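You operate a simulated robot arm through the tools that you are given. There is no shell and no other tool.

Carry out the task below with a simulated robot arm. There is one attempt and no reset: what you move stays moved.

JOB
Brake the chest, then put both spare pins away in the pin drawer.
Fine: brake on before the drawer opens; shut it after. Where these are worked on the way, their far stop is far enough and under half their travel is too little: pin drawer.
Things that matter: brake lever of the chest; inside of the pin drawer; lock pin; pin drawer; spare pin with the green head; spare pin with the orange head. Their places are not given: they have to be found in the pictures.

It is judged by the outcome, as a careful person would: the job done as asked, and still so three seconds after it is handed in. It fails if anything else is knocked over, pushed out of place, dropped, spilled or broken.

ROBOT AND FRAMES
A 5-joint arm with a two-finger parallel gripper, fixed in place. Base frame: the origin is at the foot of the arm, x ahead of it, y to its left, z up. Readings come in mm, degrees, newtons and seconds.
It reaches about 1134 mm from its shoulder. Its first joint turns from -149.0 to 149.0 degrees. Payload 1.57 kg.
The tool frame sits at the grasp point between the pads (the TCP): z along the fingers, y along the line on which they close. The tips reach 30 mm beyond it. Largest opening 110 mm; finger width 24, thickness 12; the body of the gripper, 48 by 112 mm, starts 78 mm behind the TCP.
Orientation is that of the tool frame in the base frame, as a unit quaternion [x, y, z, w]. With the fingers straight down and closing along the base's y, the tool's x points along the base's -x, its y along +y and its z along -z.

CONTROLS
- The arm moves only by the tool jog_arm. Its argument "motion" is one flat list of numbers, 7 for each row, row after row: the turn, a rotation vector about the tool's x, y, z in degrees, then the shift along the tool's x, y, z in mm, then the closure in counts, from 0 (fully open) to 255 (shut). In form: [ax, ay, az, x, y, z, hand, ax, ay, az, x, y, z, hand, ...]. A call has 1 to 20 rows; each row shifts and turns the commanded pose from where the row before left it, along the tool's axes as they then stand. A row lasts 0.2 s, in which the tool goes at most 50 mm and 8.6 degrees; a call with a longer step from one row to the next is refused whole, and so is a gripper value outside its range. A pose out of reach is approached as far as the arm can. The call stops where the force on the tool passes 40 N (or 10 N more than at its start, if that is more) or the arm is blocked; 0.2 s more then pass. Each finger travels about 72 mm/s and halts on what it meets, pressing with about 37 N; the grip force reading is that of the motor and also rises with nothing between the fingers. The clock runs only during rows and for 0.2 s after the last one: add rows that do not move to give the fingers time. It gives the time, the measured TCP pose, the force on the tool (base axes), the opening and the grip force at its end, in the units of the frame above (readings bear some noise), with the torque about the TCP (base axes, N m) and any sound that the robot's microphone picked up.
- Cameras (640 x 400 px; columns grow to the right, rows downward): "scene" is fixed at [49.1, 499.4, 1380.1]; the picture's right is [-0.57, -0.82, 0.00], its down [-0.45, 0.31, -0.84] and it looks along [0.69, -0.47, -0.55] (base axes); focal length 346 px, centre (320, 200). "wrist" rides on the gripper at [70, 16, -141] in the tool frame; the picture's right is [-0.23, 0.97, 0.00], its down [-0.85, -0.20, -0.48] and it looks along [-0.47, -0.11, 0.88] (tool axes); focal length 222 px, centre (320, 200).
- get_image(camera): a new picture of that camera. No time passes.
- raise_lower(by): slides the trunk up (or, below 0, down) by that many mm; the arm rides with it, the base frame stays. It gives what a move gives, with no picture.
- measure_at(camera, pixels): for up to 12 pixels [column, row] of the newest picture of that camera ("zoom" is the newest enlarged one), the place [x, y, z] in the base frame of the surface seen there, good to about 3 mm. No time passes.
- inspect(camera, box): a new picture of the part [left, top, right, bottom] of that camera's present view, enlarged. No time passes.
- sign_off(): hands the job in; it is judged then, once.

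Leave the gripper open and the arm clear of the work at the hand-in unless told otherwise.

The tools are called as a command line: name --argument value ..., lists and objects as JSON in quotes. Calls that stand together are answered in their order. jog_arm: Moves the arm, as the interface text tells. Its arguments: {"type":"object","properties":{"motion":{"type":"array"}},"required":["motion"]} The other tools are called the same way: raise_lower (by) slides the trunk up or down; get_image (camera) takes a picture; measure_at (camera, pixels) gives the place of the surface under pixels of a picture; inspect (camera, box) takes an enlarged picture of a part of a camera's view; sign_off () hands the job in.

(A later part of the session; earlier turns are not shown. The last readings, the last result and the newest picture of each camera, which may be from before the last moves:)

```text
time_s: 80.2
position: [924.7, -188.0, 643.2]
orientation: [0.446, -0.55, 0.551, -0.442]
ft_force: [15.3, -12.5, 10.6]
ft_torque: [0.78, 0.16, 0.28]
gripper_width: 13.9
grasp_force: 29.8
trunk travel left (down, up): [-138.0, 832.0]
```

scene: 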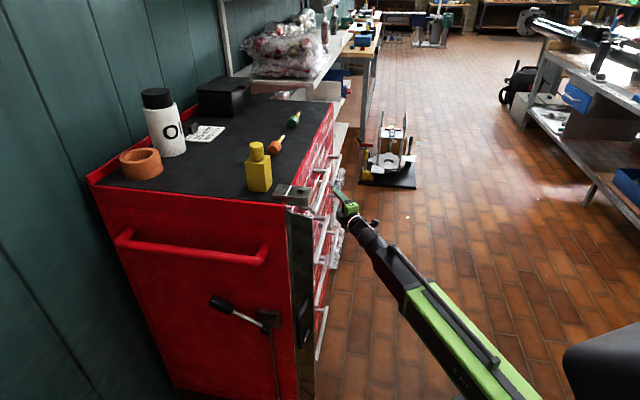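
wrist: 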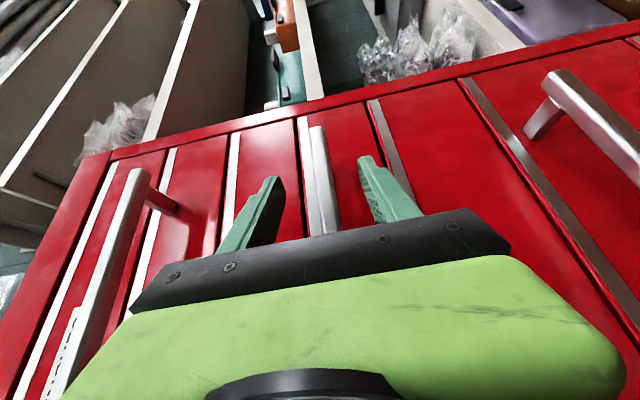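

Now pulling the drawer open along the face normal, small steps first, turning with the azimuth.

jog_arm --motion '[0, 0.26, 0, 4.2, 0, -2.7, 255, 0, 0.26, 0, 4.2, 0, -2.7, 255, 0, 0.26, 0, 4.2, 0, -2.7, 255, 0, 0.26, 0, 4.2, 0, -2.7, 255]'

get_image --camera "scene"

inspect --camera "wrist" --box '[220, 80, 440, 240]'

```text
time_s: 81.2
position: [908.5, -200.9, 642.1]
orientation: [0.442, -0.553, 0.555, -0.437]
ft_force: [17.9, -14.8, 19.9]
ft_torque: [0.76, 0.2, 0.35]
gripper_width: 14.1
grasp_force: 29.9
trunk travel left (down, up): [-138.0, 832.0]
```

```text
taken
```

scene: 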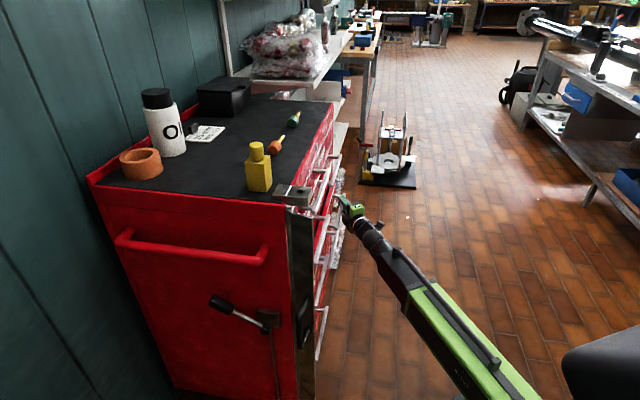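

```text
2.50 times, centred on (330, 160) of wrist
```

zoom: 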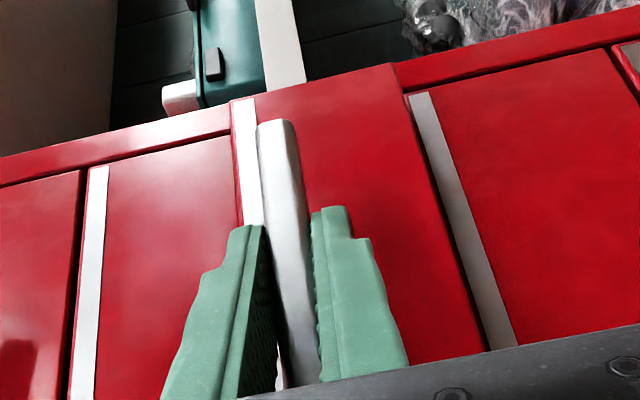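

The drawer slides (20 mm out). I'll relieve the side/vertical strain and keep pulling.

raise_lower --by 2

jog_arm --motion '[0, 0.53, 0, 10.0, 0, -2.8, 255, 0, 0.53, 0, 8.6, 0, -5.1, 255, 0, 0.54, 0, 8.6, 0, -5.0, 255, 0, 0.54, 0, 8.7, 0, -4.9, 255, 0, 0.54, 0, 8.7, 0, -4.8, 255]'

```text
time_s: 81.7
position: [909.3, -200.5, 643.4]
orientation: [0.443, -0.554, 0.555, -0.435]
ft_force: [-2.4, -1.9, -6.7]
ft_torque: [-0.27, -0.66, -0.98]
gripper_width: 13.9
grasp_force: 30.4
trunk travel left (down, up): [-140.0, 830.0]
```

```text
time_s: 82.9
position: [878.6, -235.6, 642.6]
orientation: [0.428, -0.564, 0.565, -0.423]
ft_force: [-15.3, 17.4, -25.4]
ft_torque: [0.05, -0.56, 1.83]
gripper_width: 13.9
grasp_force: 30.3
trunk travel left (down, up): [-140.0, 830.0]
```

Going well (≈65 mm out). Small corrections and continue.

raise_lower --by -1.5

jog_arm --motion '[0, 0.1, 0, 7.6, 0, -6.9, 255, 0, 0.4, 0, 8.8, 0, -4.7, 255, 0, 0.56, 0, 8.8, 0, -4.6, 255, 0, 0.56, 0, 8.9, 0, -4.5, 255, 0, 0.57, 0, 8.9, 0, -4.4, 255]'

```text
time_s: 83.4
position: [877.7, -235.9, 643.2]
orientation: [0.428, -0.564, 0.566, -0.423]
ft_force: [-10.2, 12.0, -9.8]
ft_torque: [0.91, 0.45, 0.41]
gripper_width: 14.1
grasp_force: 29.8
trunk travel left (down, up): [-139.0, 831.0]
```

```text
time_s: 84.6
position: [846.3, -264.6, 642.7]
orientation: [0.416, -0.572, 0.575, -0.411]
ft_force: [8.0, -5.3, 1.8]
ft_torque: [0.78, 0.25, 2.63]
gripper_width: 13.9
grasp_force: 30.1
out of reach, approached as far as the arm can: row 2
trunk travel left (down, up): [-139.0, 831.0]
```

About 115 mm out. Continue pulling.

jog_arm --motion '[0, 0.1, 0, 9.2, 0, -3.9, 255, 0, 0.3, 0, 9.0, 0, -4.3, 255, 0, 0.58, 0, 9.0, 0, -4.2, 255, 0, 0.58, 0, 9.1, 0, -4.1, 255, 0, 0.59, 0, 9.1, 0, -4.0, 255]'

get_image --camera "scene"

```text
time_s: 85.8
position: [822.4, -288.3, 643.3]
orientation: [0.407, -0.578, 0.581, -0.403]
ft_force: [-12.5, 15.6, -20.8]
ft_torque: [0.41, 0.19, 2.79]
gripper_width: 13.7
grasp_force: 30.2
out of reach, approached as far as the arm can: row 1, 2
trunk travel left (down, up): [-139.0, 831.0]
```

```text
taken
```

scene: 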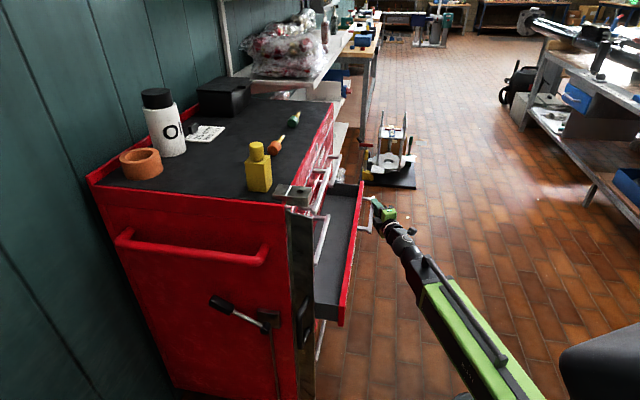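

Drawer is visibly open (~150 mm), interior empty and grey. Continue to find its far stop.

jog_arm --motion '[0, 0.6, 0, 8.4, 0, -5.2, 255, 0, 0.6, 0, 9.1, 0, -4.0, 255, 0, 0.61, 0, 9.1, 0, -3.9, 255, 0, 0.61, 0, 9.2, 0, -3.8, 255, 0, 0.62, 0, 9.2, 0, -3.7, 255]'

jog_arm --motion '[0, 0.62, 0, 9.2, 0, -3.7, 255, 0, 0.62, 0, 9.3, 0, -3.6, 255, 0, 0.63, 0, 9.3, 0, -3.5, 255, 0, 0.63, 0, 9.3, 0, -3.4, 255, 0, 0.63, 0, 9.4, 0, -3.3, 255]'

```text
time_s: 87.0
position: [787.0, -324.4, 643.4]
orientation: [0.39, -0.589, 0.593, -0.386]
ft_force: [3.5, -1.2, -12.2]
ft_torque: [0.4, 0.15, 2.82]
gripper_width: 13.9
grasp_force: 30.2
trunk travel left (down, up): [-139.0, 831.0]
```

```text
time_s: 88.2
position: [750.4, -360.7, 642.5]
orientation: [0.374, -0.599, 0.604, -0.37]
ft_force: [-10.4, 11.3, -21.0]
ft_torque: [0.08, 0.26, 3.05]
gripper_width: 14.0
grasp_force: 30.2
trunk travel left (down, up): [-139.0, 831.0]
```

~250 mm out, still free. Continue.

jog_arm --motion '[0, 0.65, 0, 9.0, 0, -4.0, 255, 0, 0.65, 0, 9.5, 0, -3.0, 255, 0, 0.66, 0, 9.5, 0, -2.9, 255, 0, 0.66, 0, 9.5, 0, -2.8, 255, 0, 0.67, 0, 9.6, 0, -2.7, 255]'

get_image --camera "scene"

```text
time_s: 89.4
position: [714.4, -392.6, 643.6]
orientation: [0.356, -0.61, 0.614, -0.352]
ft_force: [0.5, 0.1, -0.6]
ft_torque: [0.0, 0.0, 0.02]
gripper_width: 0.0
grasp_force: 21.1
trunk travel left (down, up): [-139.0, 831.0]
```

```text
taken
```

scene: 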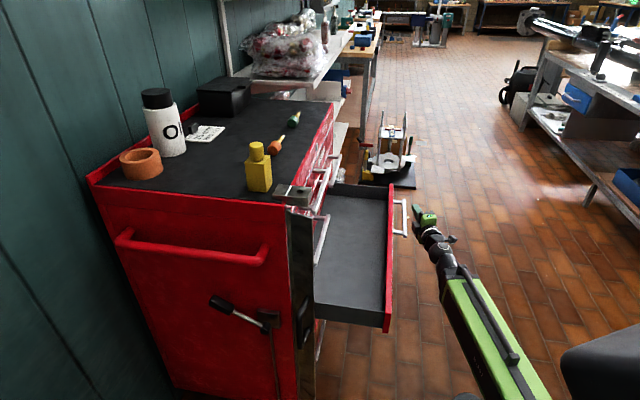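

The fingers slid off the bar: drawer at its far stop (it stopped while I kept pulling). I'll measure the drawer's current place and interior.

inspect --camera "scene" --box '[300, 160, 430, 340]'

measure_at --camera "scene" --pixels '[[404, 215], [396, 205], [391, 190], [389, 320], [360, 200], [340, 240], [370, 240], [350, 290], [380, 300], [325, 290], [345, 190], [384, 250]]'

```text
2.22 times, centred on (365, 250) of scene
```

zoom: 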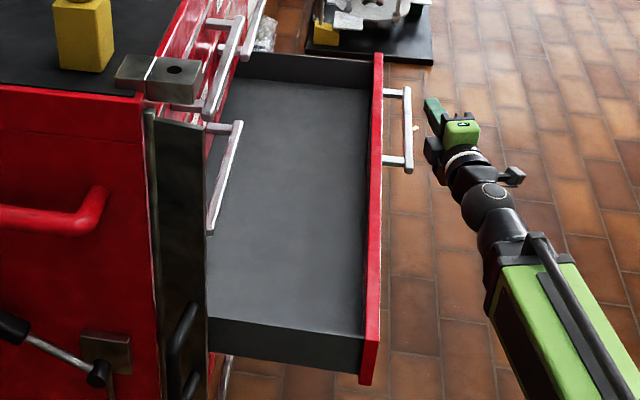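

```text
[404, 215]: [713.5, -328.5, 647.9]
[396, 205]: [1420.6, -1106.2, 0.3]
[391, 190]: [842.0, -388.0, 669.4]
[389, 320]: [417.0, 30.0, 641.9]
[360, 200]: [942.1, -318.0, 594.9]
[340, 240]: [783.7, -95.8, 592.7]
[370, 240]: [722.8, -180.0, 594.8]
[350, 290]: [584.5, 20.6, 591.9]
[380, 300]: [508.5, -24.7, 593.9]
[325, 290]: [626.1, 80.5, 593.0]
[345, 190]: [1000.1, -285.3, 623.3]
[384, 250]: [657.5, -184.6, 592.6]
```

Drawer is out ~250 mm; handle now at (713,−328), tray floor at z≈593, empty, spanning t≈310–554. Next the pins. Open the fingers a bit, raise the trunk straight up well clear.

jog_arm --motion '[0, 0, 0, 0, 0, -5, 111, 0, 0, 0, 0, 0, 0, 111, 0, 0, 0, 0, 0, 0, 111]'

raise_lower --by 400

raise_lower --by 400

```text
time_s: 90.2
position: [711.6, -391.6, 643.4]
orientation: [0.357, -0.61, 0.613, -0.353]
ft_force: [0.5, 0.5, 0.3]
ft_torque: [0.02, 0.01, 0.02]
gripper_width: 61.9
grasp_force: 0.1
trunk travel left (down, up): [-139.0, 831.0]
```

```text
time_s: 94.0
position: [710.3, -391.2, 1043.7]
orientation: [0.356, -0.61, 0.614, -0.353]
ft_force: [0.2, -0.1, -0.6]
ft_torque: [-0.01, 0.0, 0.01]
gripper_width: 62.3
grasp_force: 0.0
trunk travel left (down, up): [-539.0, 431.0]
```

```text
time_s: 97.8
position: [711.9, -391.3, 1443.3]
orientation: [0.356, -0.611, 0.614, -0.353]
ft_force: [-0.5, -0.1, -0.3]
ft_torque: [-0.02, -0.02, -0.02]
gripper_width: 62.2
grasp_force: 0.1
trunk travel left (down, up): [-939.0, 31.0]
```

Now untilting back to straight-down at this height (extending 30 mm first to keep within reach).

jog_arm --motion '[0, 0, 0, 0, 0, 35, 111, -8.18, 0, 0, 0, 34.2, 0, 111, -8.18, 0, 0, 0, 34.2, 0, 111, -8.18, 0, 0, 0, 34.2, 0, 111, -8.18, 0, 0, 0, 34.2, 0, 111, -8.18, 0, 0, 0, 34.2, 0, 111, -8.18, 0, 0, 0, 34.2, 0, 111, -8.18, 0, 0, 0, 34.2, 0, 111, -8.18, 0, 0, 0, 34.2, 0, 111, -8.18, 0, 0, 0, 34.2, 0, 111, -8.18, 0, 0, 0, 34.2, 0, 111, -8.18, 0, 0, 0, 34.2, 0, 111]'

```text
time_s: 100.4
position: [478.6, -419.8, 1215.7]
orientation: [-0.544, 0.826, -0.03, 0.144]
ft_force: [-0.4, 0.3, 0.2]
ft_torque: [0.01, 0.02, -0.03]
gripper_width: 62.4
grasp_force: 0.0
out of reach, approached as far as the arm can: row 2, 4, 5, 6, 7, 8, 9, 10, 11, 12
trunk travel left (down, up): [-939.0, 31.0]
```

The pose ended skewed because the commanded path ran out of reach. I'll let it settle and read again.

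jog_arm --motion '[0, 0, 0, 0, 0, 0, 111, 0, 0, 0, 0, 0, 0, 111]'

get_image --camera "scene"

get_image --camera "wrist"

```text
time_s: 101.0
position: [477.5, -420.7, 1215.0]
orientation: [-0.543, 0.827, -0.031, 0.145]
ft_force: [0.0, 0.2, 0.1]
ft_torque: [0.0, 0.0, -0.01]
gripper_width: 62.0
grasp_force: 0.0
trunk travel left (down, up): [-939.0, 31.0]
```

```text
taken
```

scene: 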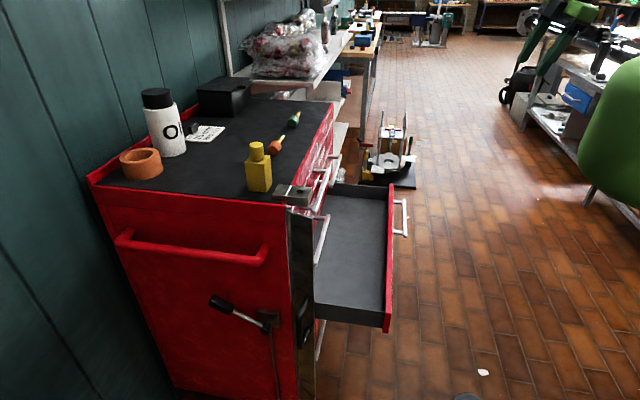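

```text
taken
```

wrist: 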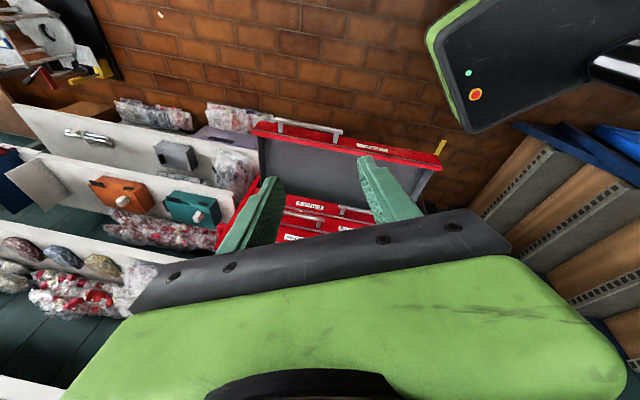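

Settled but tilted ~17° off. Nothing is near it. I'll rotate back to straight down.

jog_arm --motion '[-4.04, 3.99, 0, 0, 0, 0, 111, -4.04, 3.99, 0, 0, 0, 0, 111, -4.04, 3.99, 0, 0, 0, 0, 111, 0, 0, 0, 0, 0, 0, 111]'

```text
time_s: 102.0
position: [478.4, -420.8, 1216.7]
orientation: [-0.543, 0.826, -0.031, 0.144]
ft_force: [-0.2, 0.5, 0.4]
ft_torque: [0.02, -0.04, -0.02]
gripper_width: 62.0
grasp_force: 0.1
out of reach, approached as far as the arm can: row 1, 2, 3
trunk travel left (down, up): [-939.0, 31.0]
```

The untilt didn't take here. I'll move outward to a roomier spot (toward (630,−320)) and try again.

jog_arm --motion '[0, 0, 0, -36.5, -23.2, 12.8, 111, 0, 0, 0, -36.5, -23.2, 12.8, 111, 0, 0, 0, -36.5, -23.2, 12.8, 111, 0, 0, 0, -36.5, -23.2, 12.8, 111, 0, 0, 0, 0, 0, 0, 111]'

```text
time_s: 103.2
position: [625.9, -325.8, 1218.3]
orientation: [-0.542, 0.824, -0.026, 0.159]
ft_force: [-0.6, 0.3, -0.2]
ft_torque: [-0.05, -0.02, 0.01]
gripper_width: 62.2
grasp_force: 0.0
out of reach, approached as far as the arm can: row 4
trunk travel left (down, up): [-939.0, 31.0]
```

jog_arm --motion '[-4.17, 4.53, 0, 0, 0, 0, 111, -4.17, 4.53, 0, 0, 0, 0, 111, -4.17, 4.53, 0, 0, 0, 0, 111, 0, 0, 0, 0, 0, 0, 111]'

```text
time_s: 104.2
position: [622.1, -333.2, 1215.4]
orientation: [-0.547, 0.824, 0.011, 0.146]
ft_force: [1.1, -0.1, -0.7]
ft_torque: [-0.02, -0.02, 0.01]
gripper_width: 62.4
grasp_force: 0.0
out of reach, approached as far as the arm can: row 1, 2, 3
trunk travel left (down, up): [-939.0, 31.0]
```

get_image --camera "scene"

get_image --camera "wrist"

```text
taken
```

scene: 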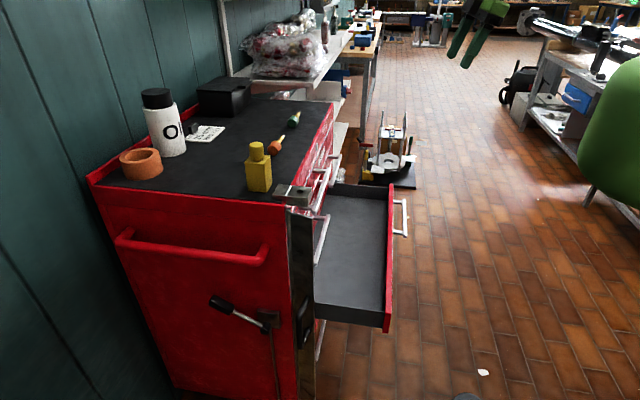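

```text
taken
```

wrist: 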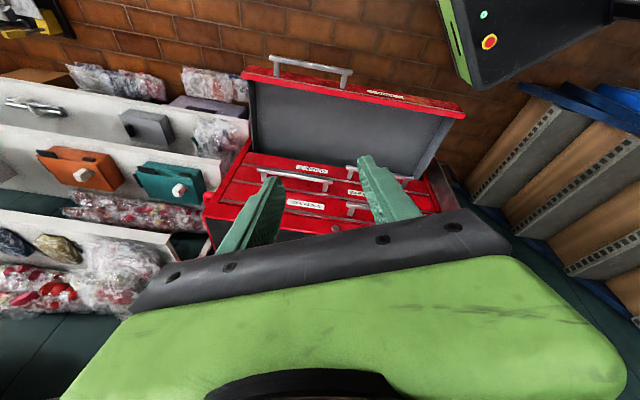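

I want to verify the reported pose against the picture, so I'll measure a few known points in the wrist view.

measure_at --camera "wrist" --pixels '[[310, 68], [250, 75], [460, 113], [320, 130], [405, 195], [320, 260]]'

```text
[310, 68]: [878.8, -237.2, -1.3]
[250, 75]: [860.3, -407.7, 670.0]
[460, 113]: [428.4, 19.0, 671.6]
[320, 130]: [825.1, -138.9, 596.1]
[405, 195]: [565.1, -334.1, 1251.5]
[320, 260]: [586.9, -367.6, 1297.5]
```

The reported pose matches the picture. I'll pivot about the wrist (moving the TCP back under it) to get straight down.

jog_arm --motion '[-2.74, 4.9, 0, 20.3, 11.3, -1.7, 111, -2.74, 4.9, 0, 20.3, 11.3, -1.7, 111, -2.74, 4.9, 0, 20.3, 11.3, -1.7, 111, 0, 0, 0, 0, 0, 0, 111]'

```text
time_s: 105.2
position: [565.3, -378.5, 1215.3]
orientation: [-0.55, 0.823, 0.039, 0.135]
ft_force: [0.2, -0.9, -0.7]
ft_torque: [-0.02, -0.01, 0.01]
gripper_width: 62.4
grasp_force: 0.0
out of reach, approached as far as the arm can: row 1, 2, 3
trunk travel left (down, up): [-939.0, 31.0]
```

Position-wise it follows; since arm height is tied to tilt, I must lower the commanded z by ~10 mm for it to stand straight. Doing that together with the untilt.

jog_arm --motion '[-1.65, 5.17, 0, 0.9, 0.3, 3.6, 111, -1.65, 5.17, 0, 0.6, 0.2, 3.6, 111, -1.65, 5.17, 0, 0.3, 0.1, 3.4, 111, 0, 0, 0, 0, 0, 0, 111]'

```text
time_s: 106.2
position: [567.0, -377.6, 1215.1]
orientation: [-0.55, 0.823, 0.039, 0.135]
ft_force: [1.2, 0.5, -0.3]
ft_torque: [0.02, 0.02, -0.03]
gripper_width: 62.0
grasp_force: 0.0
out of reach, approached as far as the arm can: row 1, 2, 3
trunk travel left (down, up): [-939.0, 31.0]
```

No change. I'll move outward to a different spot (r≈800) to let the arm re-solve.

jog_arm --motion '[0, 0, 0, -40, 0, 12, 111, 0, 0, 0, -40, 0, 12, 111, 0, 0, 0, -40, 0, 12, 111, 0, 0, 0, -40, 0, 12, 111, 0, 0, 0, 0, 0, 0, 111]'

```text
time_s: 107.4
position: [632.8, -224.9, 1214.9]
orientation: [-0.55, 0.823, 0.04, 0.139]
ft_force: [-0.5, -0.1, -0.1]
ft_torque: [-0.02, 0.0, 0.01]
gripper_width: 62.2
grasp_force: 0.0
out of reach, approached as far as the arm can: row 4
trunk travel left (down, up): [-939.0, 31.0]
```

Orientation stays fixed as I translate. I'll test small individual motions to see what is free: first a small z change.

jog_arm --motion '[0, 0, 0, 1.3, 0.4, 4.8, 111]'

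jog_arm --motion '[-1, 3, 0, 0, 0, 0, 111]'

jog_arm --motion '[0, 0, 5, 0, 0, 0, 111]'

```text
time_s: 107.8
position: [633.1, -225.1, 1215.9]
orientation: [-0.549, 0.823, 0.039, 0.138]
ft_force: [0.4, -0.3, -0.3]
ft_torque: [0.0, -0.04, 0.01]
gripper_width: 62.2
grasp_force: 0.0
out of reach, approached as far as the arm can: row 1
trunk travel left (down, up): [-939.0, 31.0]
```

```text
time_s: 108.2
position: [632.3, -226.6, 1215.7]
orientation: [-0.551, 0.822, 0.039, 0.138]
ft_force: [-0.3, 0.0, 0.3]
ft_torque: [-0.01, 0.0, 0.01]
gripper_width: 62.3
grasp_force: 0.0
out of reach, approached as far as the arm can: row 1
trunk travel left (down, up): [-939.0, 31.0]
```

```text
time_s: 108.6
position: [632.9, -227.1, 1215.5]
orientation: [-0.513, 0.846, 0.045, 0.137]
ft_force: [-0.2, -0.6, 0.9]
ft_torque: [0.02, -0.02, -0.02]
gripper_width: 62.4
grasp_force: 0.2
trunk travel left (down, up): [-939.0, 31.0]
```

Spin is free; height is tied to tilt magnitude. I'll try a precisely consistent small untilt (3° with 3.25 mm down).

jog_arm --motion '[-0.68, 2.92, 0, 0.9, 0.2, 3.1, 111]'

jog_arm --motion '[0.68, -2.92, 0, 0, 0, 0, 111]'

```text
time_s: 109.0
position: [632.0, -227.6, 1215.4]
orientation: [-0.514, 0.846, 0.05, 0.134]
ft_force: [0.6, -0.3, 0.6]
ft_torque: [-0.02, 0.02, 0.0]
gripper_width: 62.2
grasp_force: 0.0
out of reach, approached as far as the arm can: row 1
trunk travel left (down, up): [-939.0, 31.0]
```

```text
time_s: 109.4
position: [631.0, -227.3, 1219.7]
orientation: [-0.513, 0.842, 0.059, 0.158]
ft_force: [-0.2, 0.0, 1.2]
ft_torque: [0.01, -0.01, -0.01]
gripper_width: 62.2
grasp_force: 0.0
out of reach, approached as far as the arm can: row 1
trunk travel left (down, up): [-939.0, 31.0]
```

Tilting more works but not less: a joint is at a limit in this arm configuration. I'll lower 380 mm here (free air in front of the drawer, tips stay above z≈800) so the scene camera can see how the arm is posed.

raise_lower --by -380

get_image --camera "scene"

```text
time_s: 113.1
position: [632.7, -227.4, 840.1]
orientation: [-0.511, 0.843, 0.058, 0.158]
ft_force: [-0.1, -0.7, -0.2]
ft_torque: [-0.01, -0.02, 0.0]
gripper_width: 62.6
grasp_force: 0.0
trunk travel left (down, up): [-559.0, 411.0]
```

```text
taken
```

scene: 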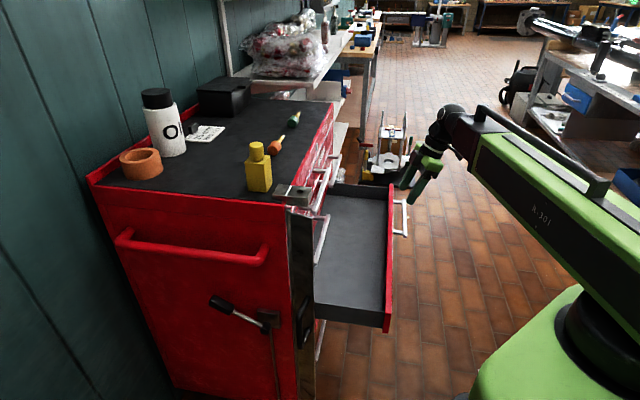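

inspect --camera "scene" --box '[370, 80, 640, 280]'

measure_at --camera "scene" --pixels '[[445, 112], [440, 130], [470, 130], [485, 160], [540, 200], [600, 250], [520, 140], [580, 175], [590, 300], [560, 330], [620, 300], [500, 380]]'

```text
2.00 times, centred on (505, 180) of scene
```

zoom: 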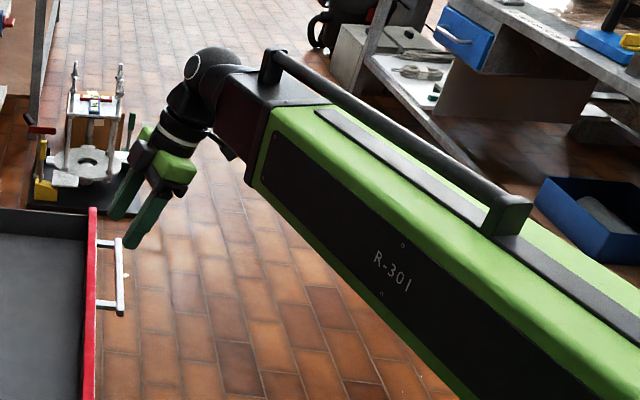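

```text
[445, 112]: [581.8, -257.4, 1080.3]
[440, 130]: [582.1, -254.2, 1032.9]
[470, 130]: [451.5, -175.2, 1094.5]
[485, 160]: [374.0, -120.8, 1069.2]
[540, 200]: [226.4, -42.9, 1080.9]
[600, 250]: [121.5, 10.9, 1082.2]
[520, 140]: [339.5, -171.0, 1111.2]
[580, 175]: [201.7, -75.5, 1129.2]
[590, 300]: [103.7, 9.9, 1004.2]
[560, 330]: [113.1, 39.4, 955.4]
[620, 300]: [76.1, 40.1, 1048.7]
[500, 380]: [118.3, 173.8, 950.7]
```

The picture shows the forearm radial (az ≈ −27°) but the tool leaning sideways: the wrist came out of the horizontal pose in a flipped configuration. I'll unwind it: tilt back up past straight, swing the tool round a small cone, then come down the proper way. First tilt up (free air above the open drawer).

jog_arm --motion '[8.5, 0, 0, 0, -35.5, -2.6, 111, 8.5, 0, 0, 0, -35.5, -2.6, 111, 8.5, 0, 0, 0, -35.5, -2.6, 111, 8.5, 0, 0, 0, -35.5, -2.6, 111, 8.5, 0, 0, 0, -35.5, -2.6, 111, 8.5, 0, 0, 0, -35.5, -2.6, 111, 8.5, 0, 0, 0, -35.5, -2.6, 111, 8.5, 0, 0, 0, -35.5, -2.6, 111, 8.5, 0, 0, 0, -35.5, -2.6, 111, 8.5, 0, 0, 0, -35.5, -2.6, 111]'

```text
time_s: 115.3
position: [797.3, -396.2, 1054.6]
orientation: [-0.277, 0.663, -0.52, 0.461]
ft_force: [-0.3, 0.4, 0.1]
ft_torque: [0.01, 0.0, 0.0]
gripper_width: 62.2
grasp_force: 0.2
out of reach, approached as far as the arm can: row 10
trunk travel left (down, up): [-559.0, 411.0]
```

Tool now straight out along the forearm. Overshoot ~15° upward-right through the straight pose.

jog_arm --motion '[5.6, 0, 0, 0, -23.5, -1.2, 111, 5.6, 0, 0, 0, -23.5, -1.2, 111, 5.6, 0, 0, 0, -23.5, -1.2, 111, 0, 0, 0, 0, 0, 0, 111]'

```text
time_s: 116.3
position: [785.8, -408.3, 1104.0]
orientation: [-0.219, 0.607, -0.593, 0.482]
ft_force: [-0.3, 0.6, 0.3]
ft_torque: [0.03, -0.02, -0.04]
gripper_width: 62.3
grasp_force: 0.0
out of reach, approached as far as the arm can: row 1, 2, 3
trunk travel left (down, up): [-559.0, 411.0]
```

Tool is now ~10° up and to the right. Swinging it around the cone: right side, then down.

jog_arm --motion '[-0.73, 2.01, 0, 8.4, 3.05, -0.2, 111, -0.73, 2.01, 0, 8.4, 3.05, -0.2, 111, -1.2, 1.42, 0, 5.95, 5, -0.2, 111, -1.2, 1.42, 0, 5.95, 5, -0.2, 111, -1.6, 0.9, 0, 3.75, 6.75, -0.2, 111, -1.6, 0.9, 0, 3.75, 6.75, -0.2, 111, -1.8, 0.3, 0, 1.25, 7.55, -0.2, 111, -1.8, 0.3, 0, 1.25, 7.55, -0.2, 111, 0, 0, 0, 0, 0, 0, 111]'

```text
time_s: 118.3
position: [777.6, -428.9, 1049.1]
orientation: [-0.211, 0.697, -0.548, 0.412]
ft_force: [-0.3, -0.2, 0.4]
ft_torque: [0.0, 0.01, -0.03]
gripper_width: 62.0
grasp_force: 0.0
trunk travel left (down, up): [-559.0, 411.0]
```

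Tracking as planned. Continue around to straight-down side.

jog_arm --motion '[-1.79, -0.37, 0, -1.55, 7.5, -0.2, 111, -1.79, -0.37, 0, -1.55, 7.5, -0.2, 111, -1.56, -0.94, 0, -3.9, 6.55, -0.2, 111, -1.56, -0.94, 0, -3.9, 6.55, -0.2, 111, -1.52, -2.32, 0, -9.7, 6.35, -0.3, 111, -1.52, -2.32, 0, -9.7, 6.35, -0.3, 111, 0, 0, 0, 0, 0, 0, 111]'

```text
time_s: 119.9
position: [796.9, -391.3, 1021.9]
orientation: [-0.279, 0.713, -0.471, 0.437]
ft_force: [0.4, 0.7, 0.5]
ft_torque: [0.02, -0.02, -0.01]
gripper_width: 62.3
grasp_force: 0.0
trunk travel left (down, up): [-559.0, 411.0]
```

Now pitch down 80° in the proper plane.

jog_arm --motion '[-7.45, 2.93, 0, 12.25, 31.1, -2.34, 111, -7.45, 2.93, 0, 12.25, 31.1, -2.34, 111, -7.45, 2.93, 0, 12.25, 31.1, -2.34, 111, -7.45, 2.93, 0, 12.25, 31.1, -2.34, 111, -7.45, 2.93, 0, 12.25, 31.1, -2.34, 111, -7.45, 2.93, 0, 12.25, 31.1, -2.34, 111, -7.45, 2.93, 0, 12.25, 31.1, -2.34, 111, -7.45, 2.93, 0, 12.25, 31.1, -2.34, 111, -7.45, 2.93, 0, 12.25, 31.1, -2.34, 111, -7.45, 2.93, 0, 12.25, 31.1, -2.34, 111, 0, 0, 0, 0, 0, 0, 111]'

```text
time_s: 122.3
position: [583.6, -287.3, 824.3]
orientation: [-0.364, 0.931, 0.001, 0.0]
ft_force: [0.3, -0.2, -0.4]
ft_torque: [0.01, 0.02, -0.01]
gripper_width: 62.1
grasp_force: 0.0
out of reach, approached as far as the arm can: row 3
trunk travel left (down, up): [-559.0, 411.0]
```

The tool is straight down again in the normal configuration. Raise 400 mm, then move above the orange pin and spin so the fingers close across it.

raise_lower --by 400

jog_arm --motion '[0, 0, 0, -43.7, 15.1, 0, 111, 0, 0, 0, -43.7, 15.1, 0, 111, 0, 0, 0, -43.7, 15.1, 0, 111, 0, 0, 0, -43.7, 15.1, 0, 111, 0, 0, 0, -43.7, 15.1, 0, 111, 0, 0, 0, -43.7, 15.1, 0, 111, 0, 0, 0, -43.7, 15.1, 0, 111, 0, 0, 0, -43.7, 15.1, 0, 111, 0, 0, 0, -43.7, 15.1, 0, 111, 0, 0, 0, -43.7, 15.1, 0, 111, 0, 0, 0, 0, 0, 0, 111]'

jog_arm --motion '[0, 0, 7.83, 0, 0, 0, 111, 0, 0, 7.83, 0, 0, 0, 111, 0, 0, 7.83, 0, 0, 0, 111, 0, 0, 7.83, 0, 0, 0, 111, 0, 0, 7.83, 0, 0, 0, 111, 0, 0, 7.83, 0, 0, 0, 111, 0, 0, 7.83, 0, 0, 0, 111, 0, 0, 7.83, 0, 0, 0, 111, 0, 0, 7.83, 0, 0, 0, 111, 0, 0, 7.83, 0, 0, 0, 111, 0, 0, 7.83, 0, 0, 0, 111, 0, 0, 0, 0, 0, 0, 111]'

get_image --camera "wrist"

get_image --camera "scene"

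```text
time_s: 126.1
position: [583.8, -286.9, 1224.5]
orientation: [-0.364, 0.931, -0.001, 0.001]
ft_force: [-0.5, -0.9, 1.1]
ft_torque: [0.02, -0.04, -0.01]
gripper_width: 62.3
grasp_force: 0.0
trunk travel left (down, up): [-959.0, 11.0]
```

```text
time_s: 128.5
position: [801.6, 121.3, 1225.3]
orientation: [-0.364, 0.931, -0.001, 0.0]
ft_force: [-0.4, -0.1, 0.0]
ft_torque: [-0.02, 0.0, -0.01]
gripper_width: 62.4
grasp_force: 0.1
trunk travel left (down, up): [-959.0, 11.0]
```

```text
time_s: 131.1
position: [803.3, 120.1, 1226.9]
orientation: [0.369, 0.929, 0.0, 0.001]
ft_force: [0.0, 0.1, 0.2]
ft_torque: [0.0, -0.03, -0.01]
gripper_width: 62.4
grasp_force: 0.1
trunk travel left (down, up): [-959.0, 11.0]
```

```text
taken
```

wrist: 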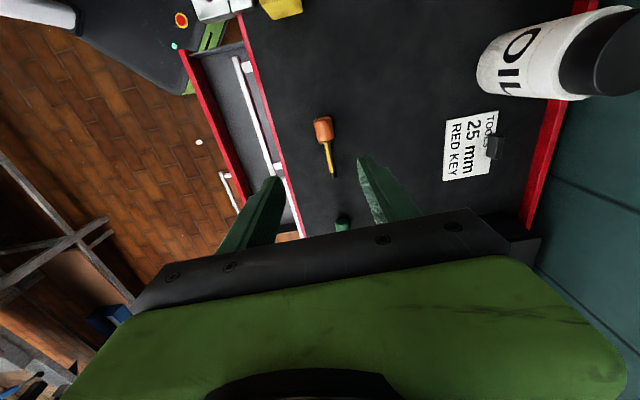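

```text
taken
```

scene: 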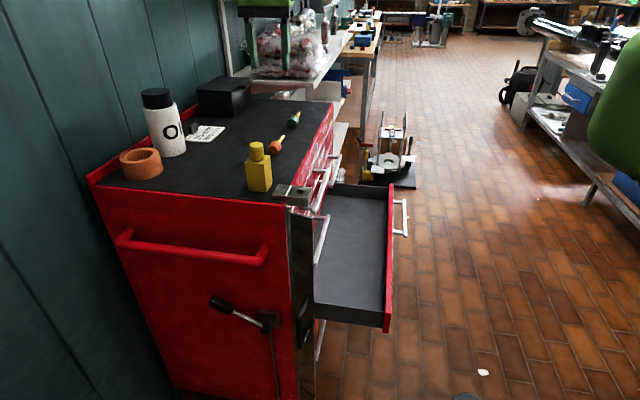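

The orange pin shows at (323,130)–(333,175), the green one at (343,222). I'll enlarge and measure the orange pin.

inspect --camera "wrist" --box '[290, 105, 370, 185]'

measure_at --camera "zoom" --pixels '[[270, 65], [275, 100], [250, 100], [305, 100], [285, 145], [300, 190], [312, 240], [320, 280], [325, 300], [270, 200]]'

```text
5.00 times, centred on (330, 145) of wrist
```

zoom: 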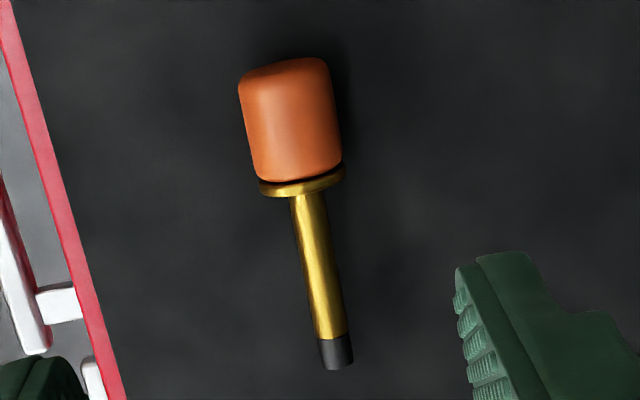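

```text
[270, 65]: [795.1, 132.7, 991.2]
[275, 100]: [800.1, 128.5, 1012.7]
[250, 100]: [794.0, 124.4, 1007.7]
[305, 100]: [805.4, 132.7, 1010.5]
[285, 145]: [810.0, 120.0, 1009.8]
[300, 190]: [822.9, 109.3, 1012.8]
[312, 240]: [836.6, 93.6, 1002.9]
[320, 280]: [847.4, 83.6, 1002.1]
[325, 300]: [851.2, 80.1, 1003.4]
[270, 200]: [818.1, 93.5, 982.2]
```

The orange pin's axis lies at t≈643, head s≈481–519, top z≈1011. Fine-align by (1,3) mm and lower to TCP z≈1016.

jog_arm --motion '[0, 0, 0, 1.2, 3.3, 0, 111, 0, 0, 0, 0, 0, 0, 111]'

raise_lower --by -150

get_image --camera "wrist"

```text
time_s: 131.7
position: [804.9, 123.7, 1225.5]
orientation: [0.37, 0.929, -0.001, 0.001]
ft_force: [-0.6, -0.5, 0.3]
ft_torque: [-0.01, 0.03, 0.0]
gripper_width: 62.4
grasp_force: 0.0
trunk travel left (down, up): [-959.0, 11.0]
```

```text
time_s: 133.5
position: [805.2, 123.3, 1075.6]
orientation: [0.369, 0.929, 0.0, 0.001]
ft_force: [-0.5, 1.1, -0.3]
ft_torque: [0.03, -0.01, 0.0]
gripper_width: 62.0
grasp_force: 0.1
trunk travel left (down, up): [-809.0, 161.0]
```

```text
taken
```

wrist: 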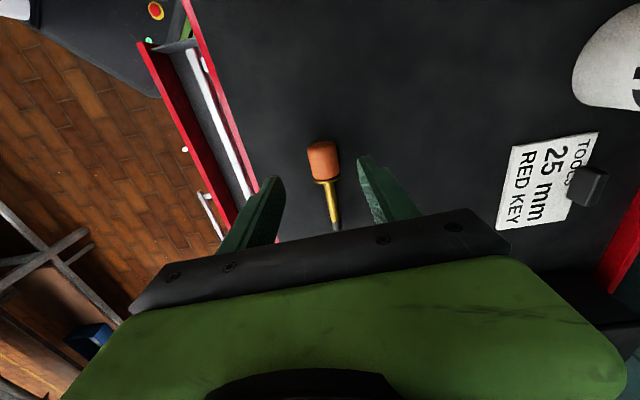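

Pin is centred between the fingers. Lower 59 mm more and grip.

raise_lower --by -59

get_image --camera "wrist"

```text
time_s: 134.5
position: [804.0, 124.2, 1016.3]
orientation: [0.37, 0.929, 0.0, 0.001]
ft_force: [-0.4, 1.6, 0.1]
ft_torque: [0.0, 0.02, 0.01]
gripper_width: 62.2
grasp_force: 0.1
trunk travel left (down, up): [-750.0, 220.0]
```

```text
taken
```

wrist: 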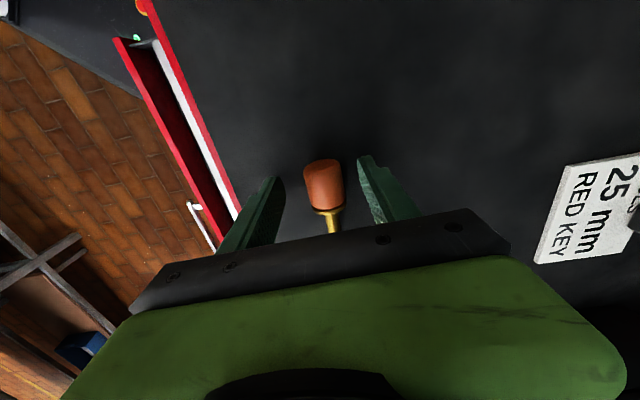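

Head is between the fingertips. Closing.

jog_arm --motion '[0, 0, 0, 0, 0, 0, 255, 0, 0, 0, 0, 0, 0, 255, 0, 0, 0, 0, 0, 0, 255, 0, 0, 0, 0, 0, 0, 255]'

get_image --camera "wrist"

```text
time_s: 135.5
position: [805.3, 124.5, 1017.1]
orientation: [0.37, 0.929, 0.0, 0.001]
ft_force: [-0.4, 0.5, 0.7]
ft_torque: [-0.01, -0.02, 0.0]
gripper_width: 27.2
grasp_force: 37.1
trunk travel left (down, up): [-750.0, 220.0]
```

```text
taken
```

wrist: 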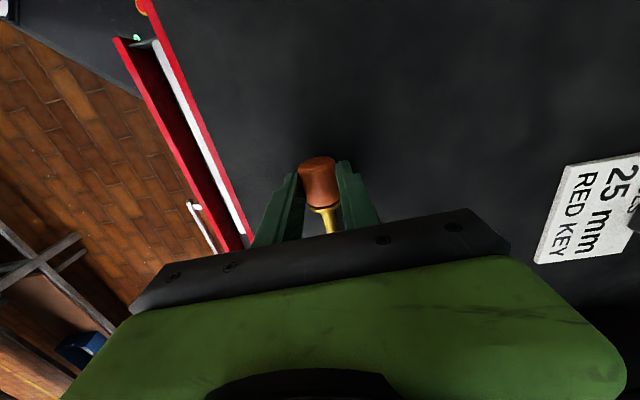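

Orange pin held (27.2 mm). Raise 200 mm.

raise_lower --by 200

get_image --camera "wrist"

jog_arm --motion '[0, 0, 0, -13.4, -39, 0, 255, 0, 0, 0, -13.4, -39, 0, 255, 0, 0, 0, -13.4, -39, 0, 255, 0, 0, 0, -13.4, -39, 0, 255, 0, 0, 0, -13.4, -39, 0, 255, 0, 0, 0, -13.4, -39, 0, 255, 0, 0, 0, 0, 0, 0, 255]'

get_image --camera "wrist"

get_image --camera "scene"

```text
time_s: 137.7
position: [805.3, 124.2, 1216.7]
orientation: [0.369, 0.929, 0.0, 0.001]
ft_force: [0.7, 0.3, -0.7]
ft_torque: [0.04, 0.03, -0.02]
gripper_width: 27.1
grasp_force: 37.1
trunk travel left (down, up): [-950.0, 20.0]
```

```text
taken
```

wrist: 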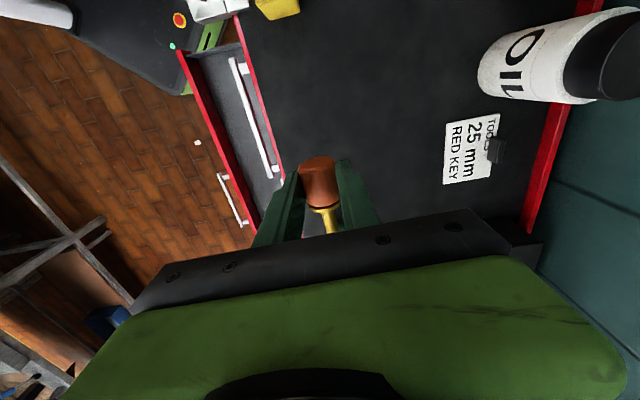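

```text
time_s: 139.2
position: [701.6, -102.4, 1216.3]
orientation: [0.37, 0.929, -0.001, 0.001]
ft_force: [-0.2, -0.5, -0.7]
ft_torque: [0.02, 0.02, -0.01]
gripper_width: 26.9
grasp_force: 37.5
trunk travel left (down, up): [-950.0, 20.0]
```

```text
taken
```

wrist: 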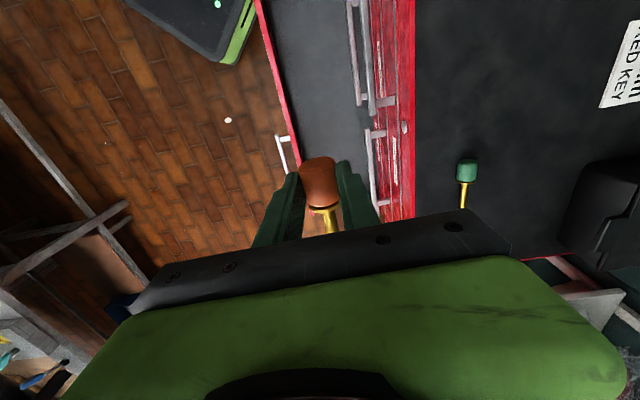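

```text
taken
```

scene: 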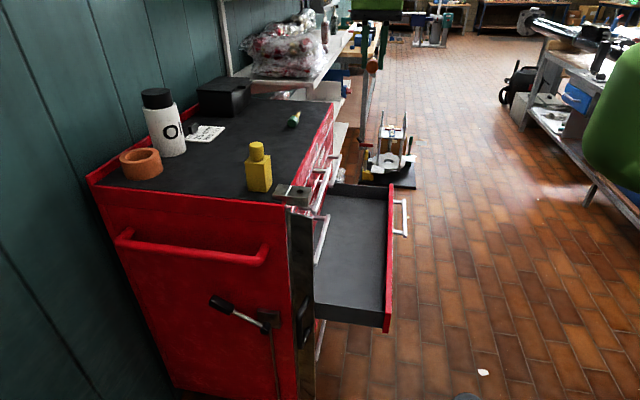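

Over the open drawer (s≈580, t≈408). Lowering 400, then 170, then check.

raise_lower --by -400

raise_lower --by -170

get_image --camera "wrist"

inspect --camera "scene" --box '[300, 130, 430, 340]'

```text
time_s: 143.1
position: [701.3, -100.7, 816.2]
orientation: [0.369, 0.929, 0.001, 0.001]
ft_force: [0.0, 0.8, -0.8]
ft_torque: [0.0, 0.03, -0.03]
gripper_width: 26.7
grasp_force: 36.4
trunk travel left (down, up): [-550.0, 420.0]
```

```text
time_s: 145.0
position: [701.4, -100.8, 646.7]
orientation: [0.37, 0.929, -0.001, 0.001]
ft_force: [-0.8, -0.3, -1.6]
ft_torque: [0.0, 0.0, 0.0]
gripper_width: 26.8
grasp_force: 36.8
trunk travel left (down, up): [-380.0, 590.0]
```

```text
taken
```

wrist: 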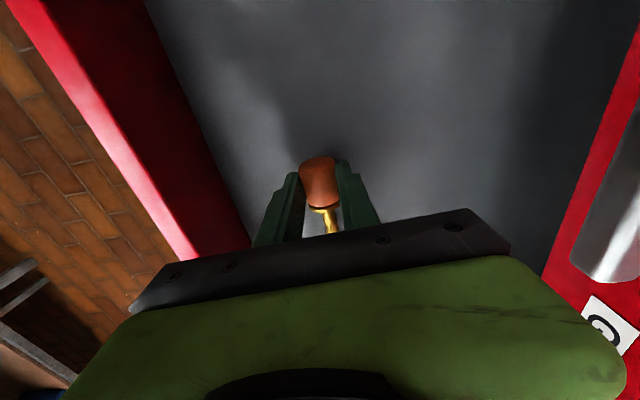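

```text
1.90 times, centred on (365, 235) of scene
```

zoom: 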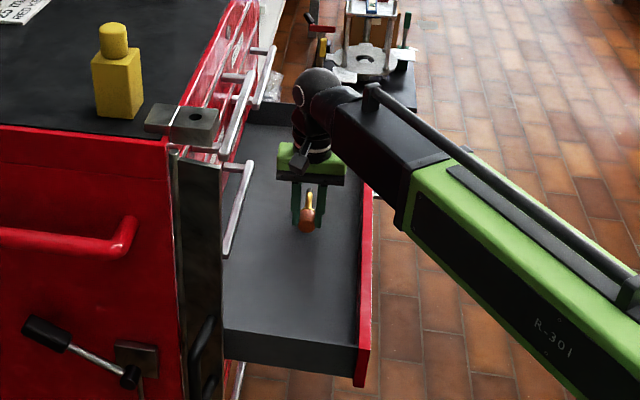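

Orange pin is inside the drawer, 18 mm above its floor. Lower 17 mm.

raise_lower --by -17

raise_lower --by -2

```text
time_s: 145.6
position: [700.9, -101.5, 630.0]
orientation: [0.37, 0.929, 0.0, 0.003]
ft_force: [4.6, -1.3, 19.9]
ft_torque: [-0.05, -0.16, -0.01]
gripper_width: 27.0
grasp_force: 36.4
trunk travel left (down, up): [-363.0, 607.0]
```

```text
time_s: 146.2
position: [700.9, -103.4, 630.0]
orientation: [0.37, 0.929, 0.0, 0.002]
ft_force: [6.2, -3.7, 36.1]
ft_torque: [-0.12, -0.17, -0.02]
gripper_width: 27.1
grasp_force: 37.2
trunk travel left (down, up): [-361.0, 609.0]
```

It's resting on the floor (36 N). Raise 2.5 mm to relieve, then open the fingers.

raise_lower --by 2.5

jog_arm --motion '[0, 0, 0, 0, 0, 0, 180, 0, 0, 0, 0, 0, 0, 150, 0, 0, 0, 0, 0, 0, 111, 0, 0, 0, 0, 0, 0, 111, 0, 0, 0, 0, 0, 0, 111]'

get_image --camera "wrist"

```text
time_s: 146.7
position: [700.9, -101.5, 629.9]
orientation: [0.369, 0.929, 0.001, -0.001]
ft_force: [-0.1, 0.1, -0.3]
ft_torque: [0.01, 0.01, 0.0]
gripper_width: 26.7
grasp_force: 37.2
trunk travel left (down, up): [-363.0, 607.0]
```

```text
time_s: 147.9
position: [700.3, -102.6, 630.7]
orientation: [0.37, 0.929, -0.001, 0.001]
ft_force: [0.8, 0.3, 0.2]
ft_torque: [0.0, -0.01, 0.02]
gripper_width: 62.2
grasp_force: 0.0
trunk travel left (down, up): [-363.0, 607.0]
```

```text
taken
```

wrist: 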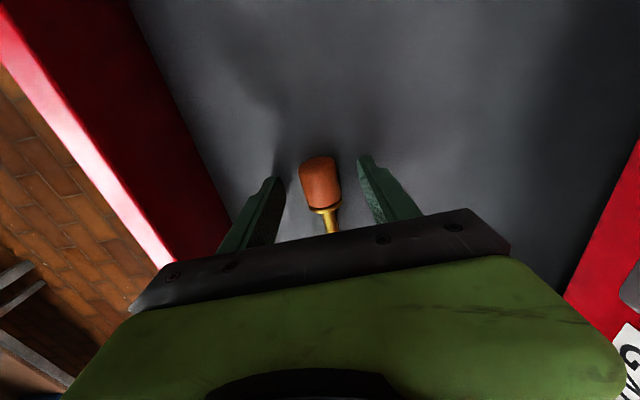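

Orange pin lies in the drawer. Raise up and go over to the green pin.

raise_lower --by 300

raise_lower --by 290

jog_arm --motion '[0, 0, 0, -19.3, 37.9, 0, 111, 0, 0, 0, -19.3, 37.9, 0, 111, 0, 0, 0, -19.3, 37.9, 0, 111, 0, 0, 0, -19.3, 37.9, 0, 111, 0, 0, 0, -19.3, 37.9, 0, 111, 0, 0, 0, -19.3, 37.9, 0, 111, 0, 0, 0, 0, 0, 0, 111]'

inspect --camera "wrist" --box '[280, 90, 380, 210]'

get_image --camera "scene"

```text
time_s: 150.9
position: [700.6, -101.3, 930.4]
orientation: [0.37, 0.929, 0.001, 0.001]
ft_force: [-0.1, -0.1, 0.1]
ft_torque: [0.02, -0.03, -0.04]
gripper_width: 62.3
grasp_force: 0.1
trunk travel left (down, up): [-663.0, 307.0]
```

```text
time_s: 153.8
position: [701.6, -101.4, 1219.8]
orientation: [0.37, 0.929, 0.0, 0.001]
ft_force: [-0.6, 0.3, 0.3]
ft_torque: [0.0, -0.01, -0.01]
gripper_width: 62.3
grasp_force: 0.0
trunk travel left (down, up): [-953.0, 17.0]
```

```text
time_s: 155.4
position: [942.0, -19.2, 1219.2]
orientation: [0.369, 0.929, -0.001, 0.0]
ft_force: [-0.1, -0.4, -0.8]
ft_torque: [-0.01, -0.01, 0.02]
gripper_width: 62.2
grasp_force: 0.1
trunk travel left (down, up): [-953.0, 17.0]
```

```text
3.33 times, centred on (330, 150) of wrist
```

zoom: 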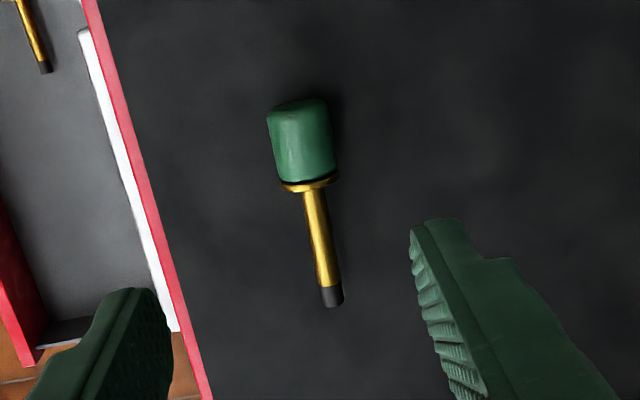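

```text
taken
```

scene: 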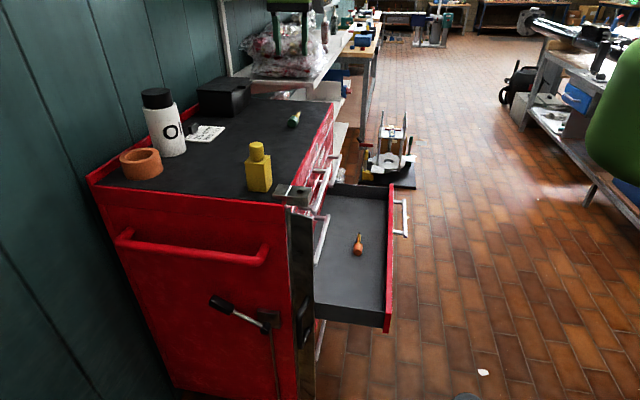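

Orange pin is lying in the drawer. Now measure the green pin.

measure_at --camera "zoom" --pixels '[[300, 125], [303, 150], [275, 130], [325, 130], [306, 170], [312, 186], [318, 230], [328, 275], [332, 295], [240, 200]]'

```text
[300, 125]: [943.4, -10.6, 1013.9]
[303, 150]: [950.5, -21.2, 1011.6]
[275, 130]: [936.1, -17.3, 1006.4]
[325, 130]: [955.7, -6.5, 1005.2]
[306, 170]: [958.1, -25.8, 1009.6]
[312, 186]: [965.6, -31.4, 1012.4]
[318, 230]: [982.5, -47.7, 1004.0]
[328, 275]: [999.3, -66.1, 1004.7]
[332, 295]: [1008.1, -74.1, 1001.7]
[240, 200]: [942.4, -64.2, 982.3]
```

Green pin: axis t≈640, head centre at (948,−16). Align and lower to grasp height.

jog_arm --motion '[0, 0, 0, -2.3, 6.1, 0, 111, 0, 0, 0, 0, 0, 0, 111]'

raise_lower --by -150

raise_lower --by -53

get_image --camera "wrist"

```text
time_s: 156.0
position: [946.9, -14.3, 1219.5]
orientation: [0.37, 0.929, 0.001, 0.003]
ft_force: [-0.4, 1.0, 0.3]
ft_torque: [-0.01, 0.01, 0.02]
gripper_width: 62.0
grasp_force: 0.1
trunk travel left (down, up): [-953.0, 17.0]
```

```text
time_s: 157.8
position: [947.3, -14.4, 1069.7]
orientation: [0.369, 0.929, 0.002, 0.002]
ft_force: [-0.1, -0.7, -0.2]
ft_torque: [-0.03, 0.0, -0.03]
gripper_width: 62.2
grasp_force: 0.1
trunk travel left (down, up): [-803.0, 167.0]
```

```text
time_s: 158.7
position: [946.8, -15.6, 1017.2]
orientation: [0.37, 0.929, 0.0, 0.002]
ft_force: [0.8, 0.3, -0.3]
ft_torque: [-0.01, -0.01, 0.01]
gripper_width: 62.0
grasp_force: 0.0
trunk travel left (down, up): [-750.0, 220.0]
```

```text
taken
```

wrist: 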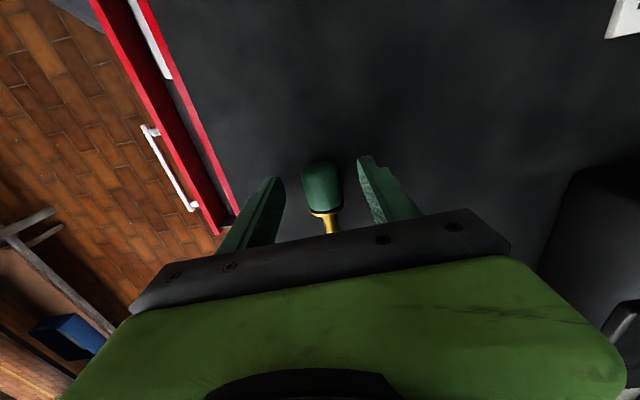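

Green head is between the fingertips. Closing and lifting.

jog_arm --motion '[0, 0, 0, 0, 0, 0, 255, 0, 0, 0, 0, 0, 0, 255, 0, 0, 0, 0, 0, 0, 255, 0, 0, 0, 0, 0, 0, 255]'

raise_lower --by 200

get_image --camera "wrist"

```text
time_s: 159.7
position: [947.6, -14.8, 1017.2]
orientation: [0.37, 0.929, 0.001, 0.002]
ft_force: [-0.6, 0.3, -0.3]
ft_torque: [-0.02, -0.02, -0.01]
gripper_width: 28.6
grasp_force: 37.2
trunk travel left (down, up): [-750.0, 220.0]
```

```text
time_s: 161.9
position: [947.2, -16.2, 1217.1]
orientation: [0.37, 0.929, 0.001, 0.002]
ft_force: [0.0, 0.1, -0.8]
ft_torque: [0.02, 0.03, 0.01]
gripper_width: 28.6
grasp_force: 36.6
trunk travel left (down, up): [-950.0, 20.0]
```

```text
taken
```

wrist: 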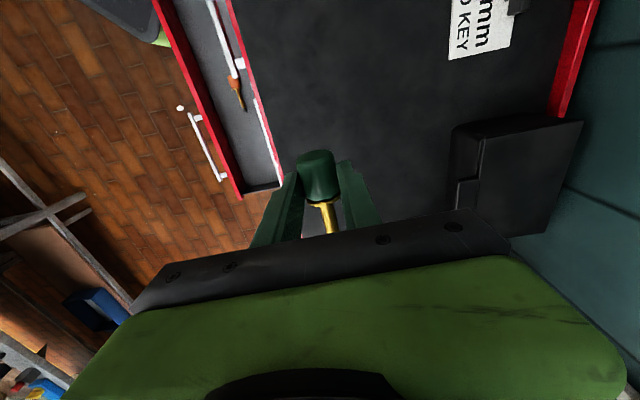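

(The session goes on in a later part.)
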